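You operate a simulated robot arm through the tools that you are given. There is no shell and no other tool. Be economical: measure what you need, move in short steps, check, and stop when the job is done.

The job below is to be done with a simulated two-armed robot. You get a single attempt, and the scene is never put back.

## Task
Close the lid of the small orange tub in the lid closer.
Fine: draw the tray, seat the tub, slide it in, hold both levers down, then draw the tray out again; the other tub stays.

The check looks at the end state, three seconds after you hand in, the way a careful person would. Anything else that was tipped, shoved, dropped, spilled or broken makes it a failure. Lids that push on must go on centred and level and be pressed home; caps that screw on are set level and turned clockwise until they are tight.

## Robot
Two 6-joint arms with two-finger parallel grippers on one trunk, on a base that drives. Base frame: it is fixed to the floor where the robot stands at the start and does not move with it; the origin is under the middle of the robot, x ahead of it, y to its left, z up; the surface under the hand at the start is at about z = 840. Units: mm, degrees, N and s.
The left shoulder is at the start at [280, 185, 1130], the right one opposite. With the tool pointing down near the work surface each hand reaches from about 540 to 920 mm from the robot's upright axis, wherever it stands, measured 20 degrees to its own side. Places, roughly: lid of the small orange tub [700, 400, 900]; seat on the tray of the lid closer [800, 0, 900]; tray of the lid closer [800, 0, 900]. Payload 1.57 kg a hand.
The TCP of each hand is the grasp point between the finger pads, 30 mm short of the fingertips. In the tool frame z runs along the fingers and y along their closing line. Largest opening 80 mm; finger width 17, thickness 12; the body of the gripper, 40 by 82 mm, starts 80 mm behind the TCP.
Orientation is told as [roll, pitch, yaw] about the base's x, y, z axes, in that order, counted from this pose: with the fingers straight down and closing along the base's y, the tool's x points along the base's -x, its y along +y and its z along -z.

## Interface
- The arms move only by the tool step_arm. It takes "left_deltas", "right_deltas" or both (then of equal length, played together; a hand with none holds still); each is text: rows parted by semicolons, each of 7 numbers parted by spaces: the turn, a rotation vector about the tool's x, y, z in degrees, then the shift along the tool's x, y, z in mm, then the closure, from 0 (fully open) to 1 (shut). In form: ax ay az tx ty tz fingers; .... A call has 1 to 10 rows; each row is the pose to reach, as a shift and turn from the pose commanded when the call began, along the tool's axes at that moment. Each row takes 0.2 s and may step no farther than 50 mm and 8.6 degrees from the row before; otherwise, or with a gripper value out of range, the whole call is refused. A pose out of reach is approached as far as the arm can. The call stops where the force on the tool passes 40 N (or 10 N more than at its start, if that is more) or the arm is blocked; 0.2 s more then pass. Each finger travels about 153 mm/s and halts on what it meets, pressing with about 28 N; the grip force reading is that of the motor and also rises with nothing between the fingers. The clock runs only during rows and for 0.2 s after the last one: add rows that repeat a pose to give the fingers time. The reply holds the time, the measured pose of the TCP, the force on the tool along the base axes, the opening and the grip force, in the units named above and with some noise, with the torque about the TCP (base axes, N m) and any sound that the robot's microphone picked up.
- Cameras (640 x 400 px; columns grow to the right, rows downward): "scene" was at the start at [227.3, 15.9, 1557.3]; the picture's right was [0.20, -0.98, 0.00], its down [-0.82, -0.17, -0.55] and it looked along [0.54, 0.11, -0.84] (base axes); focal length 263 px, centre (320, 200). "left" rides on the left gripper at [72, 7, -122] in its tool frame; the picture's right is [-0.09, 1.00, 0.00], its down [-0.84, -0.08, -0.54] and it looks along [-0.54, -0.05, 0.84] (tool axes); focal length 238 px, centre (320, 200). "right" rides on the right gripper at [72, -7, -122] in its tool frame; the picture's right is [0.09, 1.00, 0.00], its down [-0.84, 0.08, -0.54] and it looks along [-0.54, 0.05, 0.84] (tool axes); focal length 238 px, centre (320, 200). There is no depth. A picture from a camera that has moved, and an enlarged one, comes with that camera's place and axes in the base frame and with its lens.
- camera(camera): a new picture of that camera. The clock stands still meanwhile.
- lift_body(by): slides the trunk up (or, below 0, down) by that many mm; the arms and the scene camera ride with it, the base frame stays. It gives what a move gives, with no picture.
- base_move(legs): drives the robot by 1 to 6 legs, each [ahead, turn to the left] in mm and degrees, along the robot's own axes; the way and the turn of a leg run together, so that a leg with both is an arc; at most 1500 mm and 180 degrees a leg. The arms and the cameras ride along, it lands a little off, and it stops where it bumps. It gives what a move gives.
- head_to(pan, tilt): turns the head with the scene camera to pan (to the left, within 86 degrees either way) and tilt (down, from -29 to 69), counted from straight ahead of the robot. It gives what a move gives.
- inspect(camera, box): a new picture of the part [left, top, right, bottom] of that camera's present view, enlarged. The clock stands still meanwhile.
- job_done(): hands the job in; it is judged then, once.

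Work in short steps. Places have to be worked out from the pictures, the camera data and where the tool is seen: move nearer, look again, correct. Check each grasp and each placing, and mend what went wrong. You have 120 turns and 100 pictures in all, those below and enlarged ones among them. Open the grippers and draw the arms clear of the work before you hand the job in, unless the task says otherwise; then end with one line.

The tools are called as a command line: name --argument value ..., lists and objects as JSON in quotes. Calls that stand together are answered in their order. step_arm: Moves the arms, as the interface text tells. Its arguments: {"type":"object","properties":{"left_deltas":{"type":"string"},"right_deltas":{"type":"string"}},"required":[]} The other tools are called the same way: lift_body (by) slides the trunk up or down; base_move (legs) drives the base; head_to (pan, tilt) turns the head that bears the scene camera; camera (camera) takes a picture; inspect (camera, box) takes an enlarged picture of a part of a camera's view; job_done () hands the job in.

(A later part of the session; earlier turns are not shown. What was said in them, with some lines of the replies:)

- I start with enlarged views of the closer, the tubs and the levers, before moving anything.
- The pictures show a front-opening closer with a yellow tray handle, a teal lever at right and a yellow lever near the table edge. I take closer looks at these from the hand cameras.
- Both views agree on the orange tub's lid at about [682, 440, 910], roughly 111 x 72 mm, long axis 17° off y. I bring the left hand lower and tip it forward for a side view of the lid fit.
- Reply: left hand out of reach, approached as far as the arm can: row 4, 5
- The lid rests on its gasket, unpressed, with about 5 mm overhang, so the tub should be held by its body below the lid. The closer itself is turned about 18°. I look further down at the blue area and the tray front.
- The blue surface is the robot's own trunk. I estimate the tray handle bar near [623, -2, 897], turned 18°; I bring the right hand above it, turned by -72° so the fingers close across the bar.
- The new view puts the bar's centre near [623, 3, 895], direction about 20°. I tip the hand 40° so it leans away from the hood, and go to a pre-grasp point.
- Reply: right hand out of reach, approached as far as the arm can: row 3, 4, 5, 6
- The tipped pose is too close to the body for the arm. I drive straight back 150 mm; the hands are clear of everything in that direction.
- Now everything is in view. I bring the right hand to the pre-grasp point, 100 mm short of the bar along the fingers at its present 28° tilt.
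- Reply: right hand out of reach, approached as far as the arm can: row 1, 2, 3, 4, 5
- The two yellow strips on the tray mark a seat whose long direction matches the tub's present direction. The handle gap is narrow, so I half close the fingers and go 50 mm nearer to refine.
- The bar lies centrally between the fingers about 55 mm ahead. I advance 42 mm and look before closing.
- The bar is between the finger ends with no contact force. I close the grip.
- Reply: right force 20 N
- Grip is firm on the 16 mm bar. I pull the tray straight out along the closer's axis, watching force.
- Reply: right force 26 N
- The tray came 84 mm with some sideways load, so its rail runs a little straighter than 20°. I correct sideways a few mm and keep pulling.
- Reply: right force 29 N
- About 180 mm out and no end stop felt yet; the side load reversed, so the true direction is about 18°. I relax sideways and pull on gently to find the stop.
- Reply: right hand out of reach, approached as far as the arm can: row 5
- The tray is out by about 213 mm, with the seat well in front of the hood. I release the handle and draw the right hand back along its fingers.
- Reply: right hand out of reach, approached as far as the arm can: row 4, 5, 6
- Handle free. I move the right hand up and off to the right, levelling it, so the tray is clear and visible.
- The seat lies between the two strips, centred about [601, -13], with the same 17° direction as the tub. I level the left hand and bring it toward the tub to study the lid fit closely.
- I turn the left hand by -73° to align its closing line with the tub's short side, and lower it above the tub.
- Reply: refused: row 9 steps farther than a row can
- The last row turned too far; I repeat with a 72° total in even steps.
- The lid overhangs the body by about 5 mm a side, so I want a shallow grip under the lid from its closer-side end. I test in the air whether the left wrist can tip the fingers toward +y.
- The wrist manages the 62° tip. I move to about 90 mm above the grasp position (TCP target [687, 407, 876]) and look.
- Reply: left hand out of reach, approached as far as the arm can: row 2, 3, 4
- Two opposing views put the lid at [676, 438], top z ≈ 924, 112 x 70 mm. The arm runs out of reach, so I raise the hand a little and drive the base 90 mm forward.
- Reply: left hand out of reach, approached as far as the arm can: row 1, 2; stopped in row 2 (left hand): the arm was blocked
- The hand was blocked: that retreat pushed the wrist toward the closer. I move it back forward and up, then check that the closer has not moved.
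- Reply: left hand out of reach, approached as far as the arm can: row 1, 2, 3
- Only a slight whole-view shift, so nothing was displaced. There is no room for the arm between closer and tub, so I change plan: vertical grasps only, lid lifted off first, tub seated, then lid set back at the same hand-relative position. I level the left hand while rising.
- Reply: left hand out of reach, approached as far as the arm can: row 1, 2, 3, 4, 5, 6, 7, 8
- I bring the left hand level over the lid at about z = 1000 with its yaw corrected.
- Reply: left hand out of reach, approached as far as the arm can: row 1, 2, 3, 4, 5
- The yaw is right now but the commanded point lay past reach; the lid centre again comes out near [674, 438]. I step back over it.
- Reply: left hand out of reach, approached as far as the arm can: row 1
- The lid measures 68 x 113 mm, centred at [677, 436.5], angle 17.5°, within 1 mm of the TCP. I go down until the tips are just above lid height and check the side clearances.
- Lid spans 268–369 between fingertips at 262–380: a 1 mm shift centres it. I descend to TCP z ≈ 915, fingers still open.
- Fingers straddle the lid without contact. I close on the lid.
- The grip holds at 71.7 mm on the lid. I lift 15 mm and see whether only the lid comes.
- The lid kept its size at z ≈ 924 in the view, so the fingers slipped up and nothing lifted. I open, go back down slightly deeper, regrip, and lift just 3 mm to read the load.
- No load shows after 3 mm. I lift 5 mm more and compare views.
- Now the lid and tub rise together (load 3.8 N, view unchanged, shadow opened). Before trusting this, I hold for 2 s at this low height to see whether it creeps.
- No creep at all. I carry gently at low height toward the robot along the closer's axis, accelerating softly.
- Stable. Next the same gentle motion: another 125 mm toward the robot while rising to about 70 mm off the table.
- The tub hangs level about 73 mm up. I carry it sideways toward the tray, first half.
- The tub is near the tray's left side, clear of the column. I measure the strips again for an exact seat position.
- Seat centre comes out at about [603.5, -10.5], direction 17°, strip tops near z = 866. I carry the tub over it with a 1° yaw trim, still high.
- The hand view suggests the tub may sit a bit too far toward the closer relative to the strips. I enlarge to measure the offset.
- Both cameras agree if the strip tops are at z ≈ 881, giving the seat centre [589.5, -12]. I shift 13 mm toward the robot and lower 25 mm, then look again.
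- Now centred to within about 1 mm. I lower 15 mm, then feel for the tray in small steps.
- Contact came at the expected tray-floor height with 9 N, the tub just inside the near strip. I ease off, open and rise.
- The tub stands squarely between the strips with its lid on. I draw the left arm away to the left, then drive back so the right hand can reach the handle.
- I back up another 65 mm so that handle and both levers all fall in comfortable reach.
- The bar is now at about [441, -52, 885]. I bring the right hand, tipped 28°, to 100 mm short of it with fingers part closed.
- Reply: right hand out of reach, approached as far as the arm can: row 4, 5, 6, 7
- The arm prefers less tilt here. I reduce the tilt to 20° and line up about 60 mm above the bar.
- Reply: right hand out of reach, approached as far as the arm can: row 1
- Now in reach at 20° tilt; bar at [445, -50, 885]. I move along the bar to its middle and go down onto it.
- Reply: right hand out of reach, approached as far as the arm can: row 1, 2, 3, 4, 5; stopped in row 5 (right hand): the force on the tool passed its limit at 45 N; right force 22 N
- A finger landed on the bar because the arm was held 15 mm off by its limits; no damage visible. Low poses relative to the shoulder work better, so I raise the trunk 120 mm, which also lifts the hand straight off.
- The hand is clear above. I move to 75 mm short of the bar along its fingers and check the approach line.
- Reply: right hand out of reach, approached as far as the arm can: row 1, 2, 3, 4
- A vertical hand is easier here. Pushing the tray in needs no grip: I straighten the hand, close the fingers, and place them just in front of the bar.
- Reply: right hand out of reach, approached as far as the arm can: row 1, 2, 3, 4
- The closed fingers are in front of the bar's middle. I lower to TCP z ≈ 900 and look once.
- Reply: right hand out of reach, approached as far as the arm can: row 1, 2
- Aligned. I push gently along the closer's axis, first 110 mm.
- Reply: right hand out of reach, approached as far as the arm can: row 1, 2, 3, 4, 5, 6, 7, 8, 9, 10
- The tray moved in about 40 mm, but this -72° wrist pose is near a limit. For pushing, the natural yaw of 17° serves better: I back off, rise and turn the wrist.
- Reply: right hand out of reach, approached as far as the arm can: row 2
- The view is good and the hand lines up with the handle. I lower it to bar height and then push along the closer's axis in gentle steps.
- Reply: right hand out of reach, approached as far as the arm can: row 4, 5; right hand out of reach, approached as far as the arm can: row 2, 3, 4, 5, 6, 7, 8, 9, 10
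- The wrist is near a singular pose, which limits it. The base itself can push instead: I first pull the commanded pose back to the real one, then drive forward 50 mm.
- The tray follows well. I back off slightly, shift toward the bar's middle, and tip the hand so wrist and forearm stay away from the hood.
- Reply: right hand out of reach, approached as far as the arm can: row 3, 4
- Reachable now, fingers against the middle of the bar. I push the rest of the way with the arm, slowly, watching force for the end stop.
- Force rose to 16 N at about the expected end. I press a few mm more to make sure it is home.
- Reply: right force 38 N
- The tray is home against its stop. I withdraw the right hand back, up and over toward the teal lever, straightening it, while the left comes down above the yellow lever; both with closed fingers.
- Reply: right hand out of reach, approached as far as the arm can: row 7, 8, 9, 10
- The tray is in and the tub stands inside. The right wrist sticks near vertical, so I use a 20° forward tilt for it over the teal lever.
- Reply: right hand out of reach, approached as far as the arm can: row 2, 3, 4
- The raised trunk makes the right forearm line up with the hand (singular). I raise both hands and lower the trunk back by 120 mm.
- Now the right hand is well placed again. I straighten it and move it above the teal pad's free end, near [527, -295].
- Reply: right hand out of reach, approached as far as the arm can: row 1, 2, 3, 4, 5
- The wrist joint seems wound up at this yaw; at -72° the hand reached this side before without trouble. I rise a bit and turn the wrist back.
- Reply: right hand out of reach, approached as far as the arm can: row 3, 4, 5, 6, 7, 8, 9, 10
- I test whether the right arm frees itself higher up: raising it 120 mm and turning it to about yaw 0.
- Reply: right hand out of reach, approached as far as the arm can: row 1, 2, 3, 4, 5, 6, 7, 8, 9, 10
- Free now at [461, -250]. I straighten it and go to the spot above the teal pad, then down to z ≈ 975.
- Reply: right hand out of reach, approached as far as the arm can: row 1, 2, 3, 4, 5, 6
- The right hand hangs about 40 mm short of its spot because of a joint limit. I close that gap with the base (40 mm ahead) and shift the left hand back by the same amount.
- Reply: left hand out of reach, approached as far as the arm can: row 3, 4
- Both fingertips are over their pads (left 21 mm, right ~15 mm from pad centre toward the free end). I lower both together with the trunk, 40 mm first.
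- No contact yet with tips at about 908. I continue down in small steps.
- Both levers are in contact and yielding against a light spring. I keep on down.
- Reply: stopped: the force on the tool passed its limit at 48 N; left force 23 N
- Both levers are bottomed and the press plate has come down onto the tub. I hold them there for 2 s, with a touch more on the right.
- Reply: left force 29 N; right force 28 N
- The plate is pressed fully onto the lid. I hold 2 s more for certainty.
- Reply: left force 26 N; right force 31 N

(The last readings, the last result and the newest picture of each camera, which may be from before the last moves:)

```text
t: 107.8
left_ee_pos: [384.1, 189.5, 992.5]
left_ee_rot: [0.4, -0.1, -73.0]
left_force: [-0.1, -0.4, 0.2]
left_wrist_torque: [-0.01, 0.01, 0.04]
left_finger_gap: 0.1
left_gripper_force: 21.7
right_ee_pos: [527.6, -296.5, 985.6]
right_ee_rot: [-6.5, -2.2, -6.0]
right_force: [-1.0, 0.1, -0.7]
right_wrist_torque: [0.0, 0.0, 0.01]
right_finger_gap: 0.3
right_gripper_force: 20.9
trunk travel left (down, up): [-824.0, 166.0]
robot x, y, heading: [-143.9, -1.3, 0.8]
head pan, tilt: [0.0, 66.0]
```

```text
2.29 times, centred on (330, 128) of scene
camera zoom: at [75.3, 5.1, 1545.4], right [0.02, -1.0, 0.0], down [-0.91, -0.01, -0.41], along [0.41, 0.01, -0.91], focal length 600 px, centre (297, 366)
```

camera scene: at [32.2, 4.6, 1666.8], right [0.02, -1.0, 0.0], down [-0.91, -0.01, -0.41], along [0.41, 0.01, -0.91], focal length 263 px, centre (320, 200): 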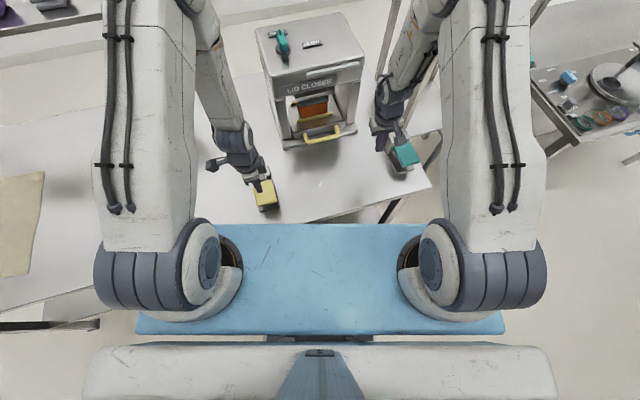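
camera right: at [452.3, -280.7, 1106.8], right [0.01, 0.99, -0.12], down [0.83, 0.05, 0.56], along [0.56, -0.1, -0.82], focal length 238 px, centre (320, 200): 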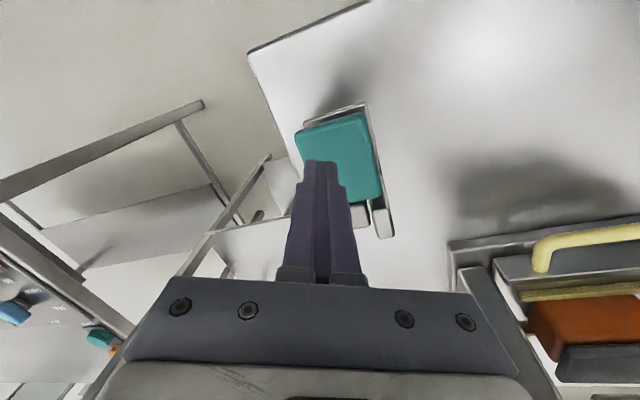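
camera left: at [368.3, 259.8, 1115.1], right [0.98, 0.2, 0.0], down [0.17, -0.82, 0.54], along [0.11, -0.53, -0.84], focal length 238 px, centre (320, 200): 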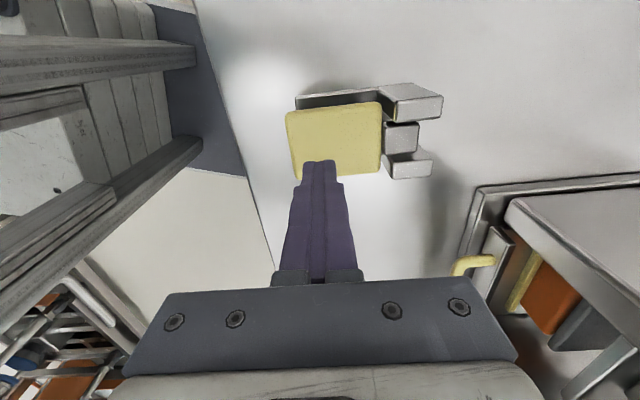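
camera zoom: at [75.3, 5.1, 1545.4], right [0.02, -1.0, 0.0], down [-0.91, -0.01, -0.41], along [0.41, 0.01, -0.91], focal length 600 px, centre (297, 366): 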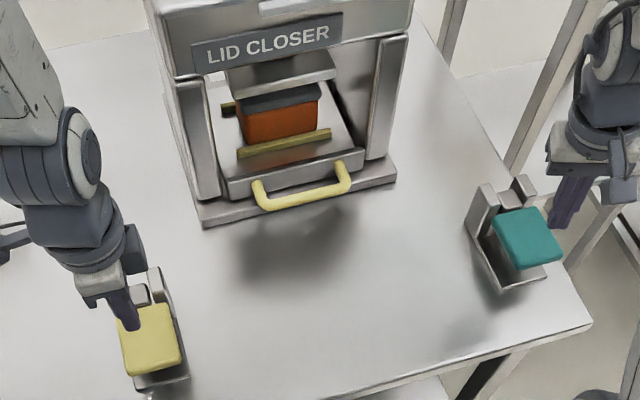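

The plate has risen, the lid now sits flush with no gasket showing. To draw the tray out I use the left arm, which moves freely at this yaw: I bring it to a pre-grasp in front of the handle, tipped 25°.

step_arm --left_deltas "0 0 0 -20 15 -10 0.9; 0 0 0 -55 33 -10 0.7; 0 0 0 -92 52 -8 0.62; -5 0 0 -130 72 -5 0.62; -10 0 0 -165 92 0 0.62; -15 0 0 -200 112 5 0.62; -20 0 0 -230 128 10 0.62; -25 0 0 -245 136 15 0.62; -25 0 0 -245 136 15 0.62"

camera --camera "left"

```text
t: 109.8
left_ee_pos: [587.2, -4.9, 981.4]
left_ee_rot: [25.4, -0.1, -72.9]
left_force: [0.5, -0.3, -0.2]
left_wrist_torque: [-0.01, -0.01, -0.01]
left_finger_gap: 30.5
left_gripper_force: 0.2
right_ee_pos: [528.1, -296.8, 986.2]
right_ee_rot: [-6.5, -2.2, -5.9]
right_force: [0.1, -0.4, 0.0]
right_wrist_torque: [0.04, -0.02, -0.07]
right_finger_gap: 0.1
right_gripper_force: 21.0
trunk travel left (down, up): [-824.0, 166.0]
robot x, y, heading: [-139.3, -0.6, 0.9]
head pan, tilt: [0.0, 66.0]
```

```text
11 pictures are left
camera left: at [521.9, 50.4, 1094.9], right [0.89, 0.18, 0.43], down [-0.04, -0.89, 0.46], along [0.46, -0.42, -0.78], focal length 238 px, centre (320, 200)
```

left: 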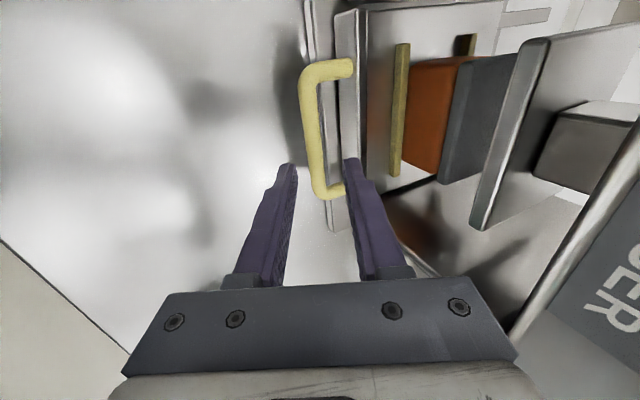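

The left arm reached it exactly; bar at [624, 12, 886]. I correct 4 mm sideways, advance onto the bar and close.

step_arm --left_deltas "0 0 0 3 -4.4 25 0.62; 0 0 0 5 -4.4 50 0.62; 0 0 0 5 -4.4 70 0.62; 0 0 0 5 -4.4 86 0.62; 0 0 0 5 -4.4 86 0.62"

camera --camera "left"

```text
t: 111.0
left_ee_pos: [618.6, 10.6, 900.3]
left_ee_rot: [25.5, -0.1, -72.8]
left_force: [0.3, -0.2, -0.2]
left_wrist_torque: [-0.02, -0.01, 0.0]
left_finger_gap: 30.2
left_gripper_force: 0.0
right_ee_pos: [527.7, -295.8, 986.7]
right_ee_rot: [-6.5, -2.2, -5.8]
right_force: [-0.3, -0.5, -0.6]
right_wrist_torque: [-0.03, 0.02, -0.01]
right_finger_gap: 0.0
right_gripper_force: 21.4
trunk travel left (down, up): [-824.0, 166.0]
robot x, y, heading: [-145.2, -2.2, 0.8]
head pan, tilt: [0.0, 66.0]
```

```text
10 pictures are left
camera left: at [553.0, 65.0, 1012.9], right [0.89, 0.18, 0.43], down [-0.04, -0.89, 0.46], along [0.46, -0.42, -0.78], focal length 238 px, centre (320, 200)
```

left: 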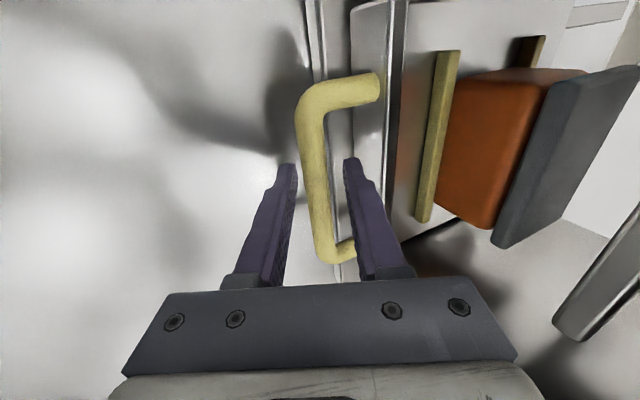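

The bar is between the fingers, and the lid is seen flush on the tub. I close, then pull gently.

step_arm --left_deltas "0 0 0 0 0 3 0.8; 0 0 0 0 0 3 1; 0 0 0 0 0 3 1; 0 0 0 0 0 3 1; 0 0 0 0 -4 1 1; 0 0 0 0 -11 -2 1; 0 0 0 0 -20 -6 1; 0 0 0 0 -31 -12 1; 0 0 0 0 -43 -17 1; 0 0 0 0 -54 -23 1"

step_arm --left_deltas "0 0 0 0 -11 -5 1; 0 0 0 0 -22 -10 1; 0 0 0 0 -33 -16 1; 0 0 0 0 -44 -21 1; 0 0 0 0 -54 -26 1; 0 0 0 0 -63 -30 1; 0 0 0 0 -70 -33 1"

```text
t: 113.2
left_ee_pos: [559.2, -9.3, 896.3]
left_ee_rot: [25.1, -0.1, -73.0]
left_force: [2.1, -12.6, -24.2]
left_wrist_torque: [-0.32, -0.02, 0.45]
left_finger_gap: 15.9
left_gripper_force: 31.0
right_ee_pos: [529.1, -297.1, 985.1]
right_ee_rot: [-6.5, -2.1, -5.9]
right_force: [-0.3, -0.3, 0.8]
right_wrist_torque: [0.0, 0.01, 0.01]
right_finger_gap: 0.1
right_gripper_force: 20.6
trunk travel left (down, up): [-824.0, 166.0]
robot x, y, heading: [-145.5, -0.2, 1.1]
head pan, tilt: [0.0, 66.0]
```

```text
t: 114.8
left_ee_pos: [487.2, -31.8, 896.9]
left_ee_rot: [25.5, -0.2, -73.0]
left_force: [6.0, -14.1, -5.9]
left_wrist_torque: [0.11, 0.1, 0.53]
left_finger_gap: 15.7
left_gripper_force: 31.6
right_ee_pos: [528.5, -299.1, 985.9]
right_ee_rot: [-6.4, -2.2, -5.9]
right_force: [0.4, -0.2, -0.6]
right_wrist_torque: [-0.01, 0.0, -0.01]
right_finger_gap: 0.1
right_gripper_force: 21.5
trunk travel left (down, up): [-824.0, 166.0]
robot x, y, heading: [-142.8, -0.1, 0.8]
head pan, tilt: [0.0, 66.0]
```

The tray follows well (137 mm out). I trim sideways and draw another 60 mm, to where it stood before.

step_arm --left_deltas "0 0 0 -3 -8 -4 1; 0 0 0 -3 -17 -8 1; 0 0 0 -3 -27 -13 1; 0 0 0 -3 -37 -18 1; 0 0 0 -3 -46 -22 1; 0 0 0 -3 -52 -25 1; 0 0 0 -3 -54 -26 1"

inspect --camera "scene" --box '[200, 40, 460, 215]'

```text
t: 116.5
left_ee_pos: [430.8, -50.5, 896.5]
left_ee_rot: [25.4, -0.1, -72.9]
left_force: [-0.6, 4.8, 1.1]
left_wrist_torque: [-0.43, -0.14, 0.25]
left_finger_gap: 15.7
left_gripper_force: 31.3
right_ee_pos: [528.2, -297.4, 986.1]
right_ee_rot: [-6.5, -2.2, -5.9]
right_force: [0.5, -0.3, -0.1]
right_wrist_torque: [0.01, 0.0, 0.04]
right_finger_gap: 0.0
right_gripper_force: 21.4
trunk travel left (down, up): [-824.0, 166.0]
robot x, y, heading: [-142.7, -1.6, 1.1]
head pan, tilt: [0.0, 66.0]
```

```text
2.29 times, centred on (330, 128) of scene
camera zoom: at [75.1, 5.1, 1545.4], right [0.02, -1.0, 0.0], down [-0.91, -0.01, -0.41], along [0.41, 0.01, -0.91], focal length 600 px, centre (297, 366)
```

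zoom: 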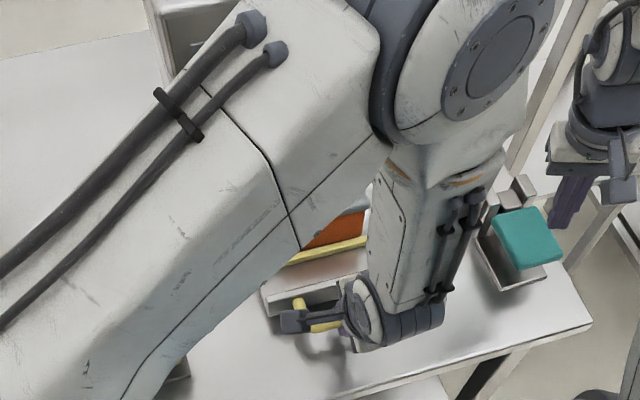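

The tray is nearly as far out as before. I pull on up to 35 mm more to look for the end stop.

step_arm --left_deltas "0 0 0 1 -6 -3 1; 0 0 0 1 -13 -6 1; 0 0 0 1 -20 -10 1; 0 0 0 1 -27 -13 1; 0 0 0 1 -32 -15 1"

```text
t: 117.7
left_ee_pos: [397.5, -62.2, 896.9]
left_ee_rot: [25.4, -0.2, -72.8]
left_force: [2.7, -1.9, -10.5]
left_wrist_torque: [-0.2, -0.04, 0.4]
left_finger_gap: 16.0
left_gripper_force: 32.1
right_ee_pos: [527.2, -297.8, 986.5]
right_ee_rot: [-6.5, -2.3, -5.9]
right_force: [-0.4, 0.8, -0.5]
right_wrist_torque: [-0.01, -0.02, 0.0]
right_finger_gap: 0.1
right_gripper_force: 20.6
trunk travel left (down, up): [-824.0, 166.0]
robot x, y, heading: [-144.6, 1.1, 1.0]
head pan, tilt: [0.0, 66.0]
```

The tray is about 230 mm out with no stop yet; that is ample and I do not want to overpull. I open the fingers and lift straight off by raising the trunk.

step_arm --left_deltas "0 0 0 0 0 0 0.8; 0 0 0 0 0 0 0.55; 0 0 0 0 0 0 0.5; 0 0 0 0 0 0 0.5"

lift_body --by 140

camera --camera "left"

```text
t: 118.7
left_ee_pos: [397.0, -61.4, 895.7]
left_ee_rot: [25.5, -0.1, -72.8]
left_force: [-0.4, 0.1, 0.5]
left_wrist_torque: [0.04, 0.01, -0.01]
left_finger_gap: 40.3
left_gripper_force: 0.0
right_ee_pos: [528.0, -297.2, 987.5]
right_ee_rot: [-6.5, -2.2, -5.9]
right_force: [0.2, 0.3, -0.2]
right_wrist_torque: [-0.02, 0.02, -0.03]
right_finger_gap: 0.0
right_gripper_force: 21.0
trunk travel left (down, up): [-824.0, 166.0]
robot x, y, heading: [-142.4, -1.7, 0.5]
head pan, tilt: [0.0, 66.0]
```

```text
t: 120.3
left_ee_pos: [397.9, -61.4, 1036.1]
left_ee_rot: [25.4, 0.0, -72.9]
left_force: [-0.4, -0.3, -0.4]
left_wrist_torque: [-0.04, 0.0, 0.0]
left_finger_gap: 40.0
left_gripper_force: 0.1
right_ee_pos: [528.2, -297.3, 1125.6]
right_ee_rot: [-6.5, -2.2, -5.9]
right_force: [1.0, 0.2, -0.3]
right_wrist_torque: [-0.01, 0.0, 0.02]
right_finger_gap: 0.1
right_gripper_force: 21.2
trunk travel left (down, up): [-964.0, 26.0]
robot x, y, heading: [-144.7, 5.0, 1.1]
head pan, tilt: [0.0, 66.0]
```

```text
8 pictures are left
camera left: at [332.4, -5.8, 1150.6], right [0.89, 0.18, 0.43], down [-0.04, -0.89, 0.46], along [0.46, -0.42, -0.78], focal length 238 px, centre (320, 200)
```

left: 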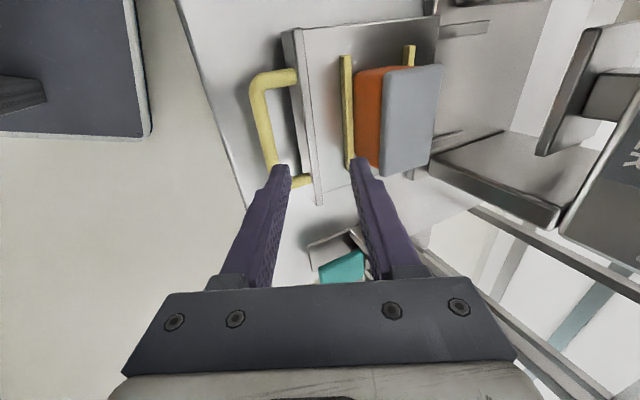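

The hand is clear and the lid lies flush on the tub. I drive back, open both grippers, and check the result.

base_move --legs '[[-95, 0]]'

step_arm --left_deltas "0 0 0 30 0 -30 0; 0 0 0 70 0 -45 0; 0 0 0 115 0 -60 0; 0 0 0 160 0 -60 0; 0 0 0 205 0 -60 0; 0 0 0 250 0 -60 0" --right_deltas "0 0 0 0 0 0 0.7; 0 0 0 0 0 0 0.4; 0 0 0 0 0 0 0; 0 0 0 0 0 0 0; 0 0 0 0 0 0 0; 0 0 0 0 0 0 0"

inspect --camera "scene" --box '[240, 60, 420, 185]'

camera --camera "scene"

```text
t: 121.5
left_ee_pos: [299.3, -65.9, 1037.6]
left_ee_rot: [25.3, -0.1, -73.1]
left_force: [0.3, 1.1, 0.4]
left_wrist_torque: [-0.01, -0.04, 0.01]
left_finger_gap: 39.8
left_gripper_force: 0.1
right_ee_pos: [429.0, -300.0, 1127.6]
right_ee_rot: [-6.5, -2.2, -6.1]
right_force: [0.5, 1.5, 0.0]
right_wrist_torque: [-0.04, 0.01, 0.01]
right_finger_gap: 0.3
right_gripper_force: 21.1
trunk travel left (down, up): [-964.0, 26.0]
robot x, y, heading: [-236.9, -1.2, 0.8]
head pan, tilt: [0.0, 66.0]
```

```text
t: 122.8
left_ee_pos: [287.5, 111.9, 1001.7]
left_ee_rot: [25.2, -0.1, -73.0]
left_force: [0.4, -0.1, 0.6]
left_wrist_torque: [-0.03, 0.01, 0.0]
left_finger_gap: 80.0
left_gripper_force: 0.0
left hand out of reach, approached as far as the arm can: row 3, 4, 5, 6
right_ee_pos: [429.9, -300.0, 1125.2]
right_ee_rot: [-6.6, -2.2, -6.0]
right_force: [0.7, 1.5, 0.0]
right_wrist_torque: [-0.05, 0.05, 0.01]
right_finger_gap: 80.0
right_gripper_force: 0.1
trunk travel left (down, up): [-964.0, 26.0]
robot x, y, heading: [-242.5, -6.8, 1.1]
head pan, tilt: [0.0, 66.0]
```

```text
3.20 times, centred on (330, 122) of scene
camera zoom: at [-21.3, 5.2, 1685.2], right [0.02, -1.0, 0.0], down [-0.91, -0.02, -0.41], along [0.41, 0.01, -0.91], focal length 840 px, centre (288, 448)
```

zoom: 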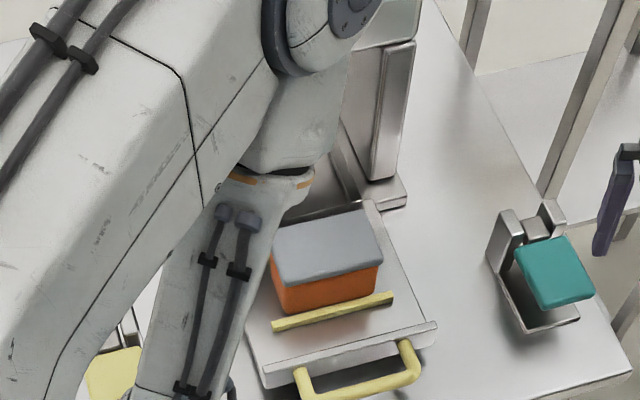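

```text
6 pictures are left
camera scene: at [-21.3, 5.2, 1685.2], right [0.02, -1.0, 0.0], down [-0.91, -0.02, -0.41], along [0.41, 0.01, -0.91], focal length 263 px, centre (320, 200)
```

scene: 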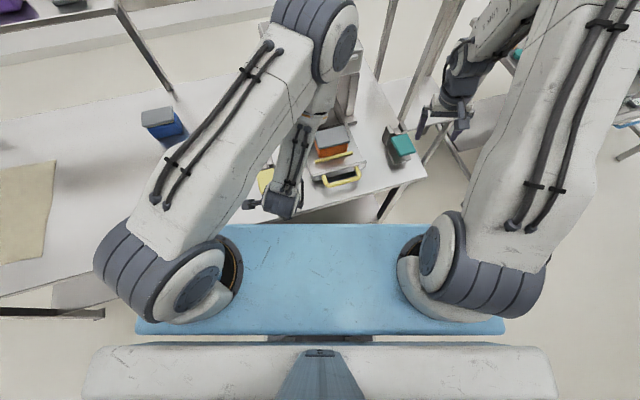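

The lid sits level and flush, the tray is out, the blue tub is untouched. I drive back a further 250 mm to clear the work completely.

base_move --legs '[[-250, 0]]'

head_to --pan 0 --tilt 48

camera --camera "scene"

inspect --camera "scene" --box '[260, 100, 420, 200]'

```text
t: 124.7
left_ee_pos: [38.7, 109.9, 1002.7]
left_ee_rot: [25.3, -0.2, -72.8]
left_force: [-0.3, 0.7, -0.5]
left_wrist_torque: [-0.03, 0.03, 0.0]
left_finger_gap: 79.9
left_gripper_force: 0.1
right_ee_pos: [183.3, -302.3, 1127.2]
right_ee_rot: [-6.6, -2.2, -5.9]
right_force: [-0.3, -0.1, -0.5]
right_wrist_torque: [0.01, 0.02, 0.01]
right_finger_gap: 79.9
right_gripper_force: 0.0
trunk travel left (down, up): [-964.0, 26.0]
robot x, y, heading: [-487.6, -9.0, 1.1]
head pan, tilt: [0.0, 66.0]
```

```text
t: 125.5
left_ee_pos: [38.2, 108.8, 1003.9]
left_ee_rot: [25.3, -0.1, -72.8]
left_force: [-0.9, -0.3, -0.7]
left_wrist_torque: [-0.03, -0.01, 0.0]
left_finger_gap: 80.0
left_gripper_force: 0.0
right_ee_pos: [183.8, -301.8, 1125.6]
right_ee_rot: [-6.7, -2.2, -5.8]
right_force: [0.1, 0.4, 0.6]
right_wrist_torque: [-0.01, 0.02, 0.02]
right_finger_gap: 80.1
right_gripper_force: 0.0
trunk travel left (down, up): [-964.0, 26.0]
robot x, y, heading: [-484.4, -7.7, 1.7]
head pan, tilt: [0.0, 48.0]
```

```text
5 pictures are left
camera scene: at [-249.7, 0.9, 1707.3], right [0.02, -1.0, 0.0], down [-0.74, -0.02, -0.67], along [0.67, 0.01, -0.74], focal length 263 px, centre (320, 200)
```

scene: 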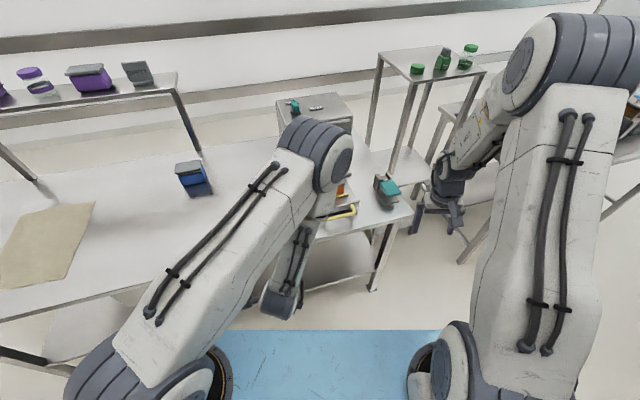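

```text
4.00 times, centred on (340, 150) of scene
camera zoom: at [-249.7, 0.9, 1707.3], right [0.02, -1.0, 0.0], down [-0.74, -0.02, -0.67], along [0.67, 0.01, -0.74], focal length 1050 px, centre (240, 400)
```

zoom: 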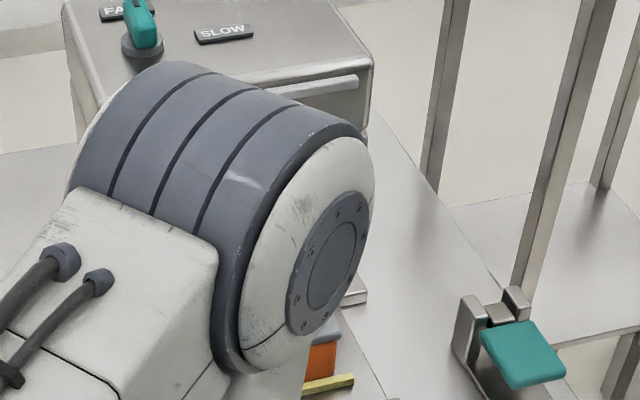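

The arms are clear of the work, both grippers are open, the tub is on the drawn tray with its lid pressed flush, and the blue tub is in its place. I hand in.

job_done

```text
The job is handed in.
```

The small orange tub's lid is pressed flush. The tub stands on the drawn-out tray, the blue tub was not moved, and both arms are clear with their grippers open.
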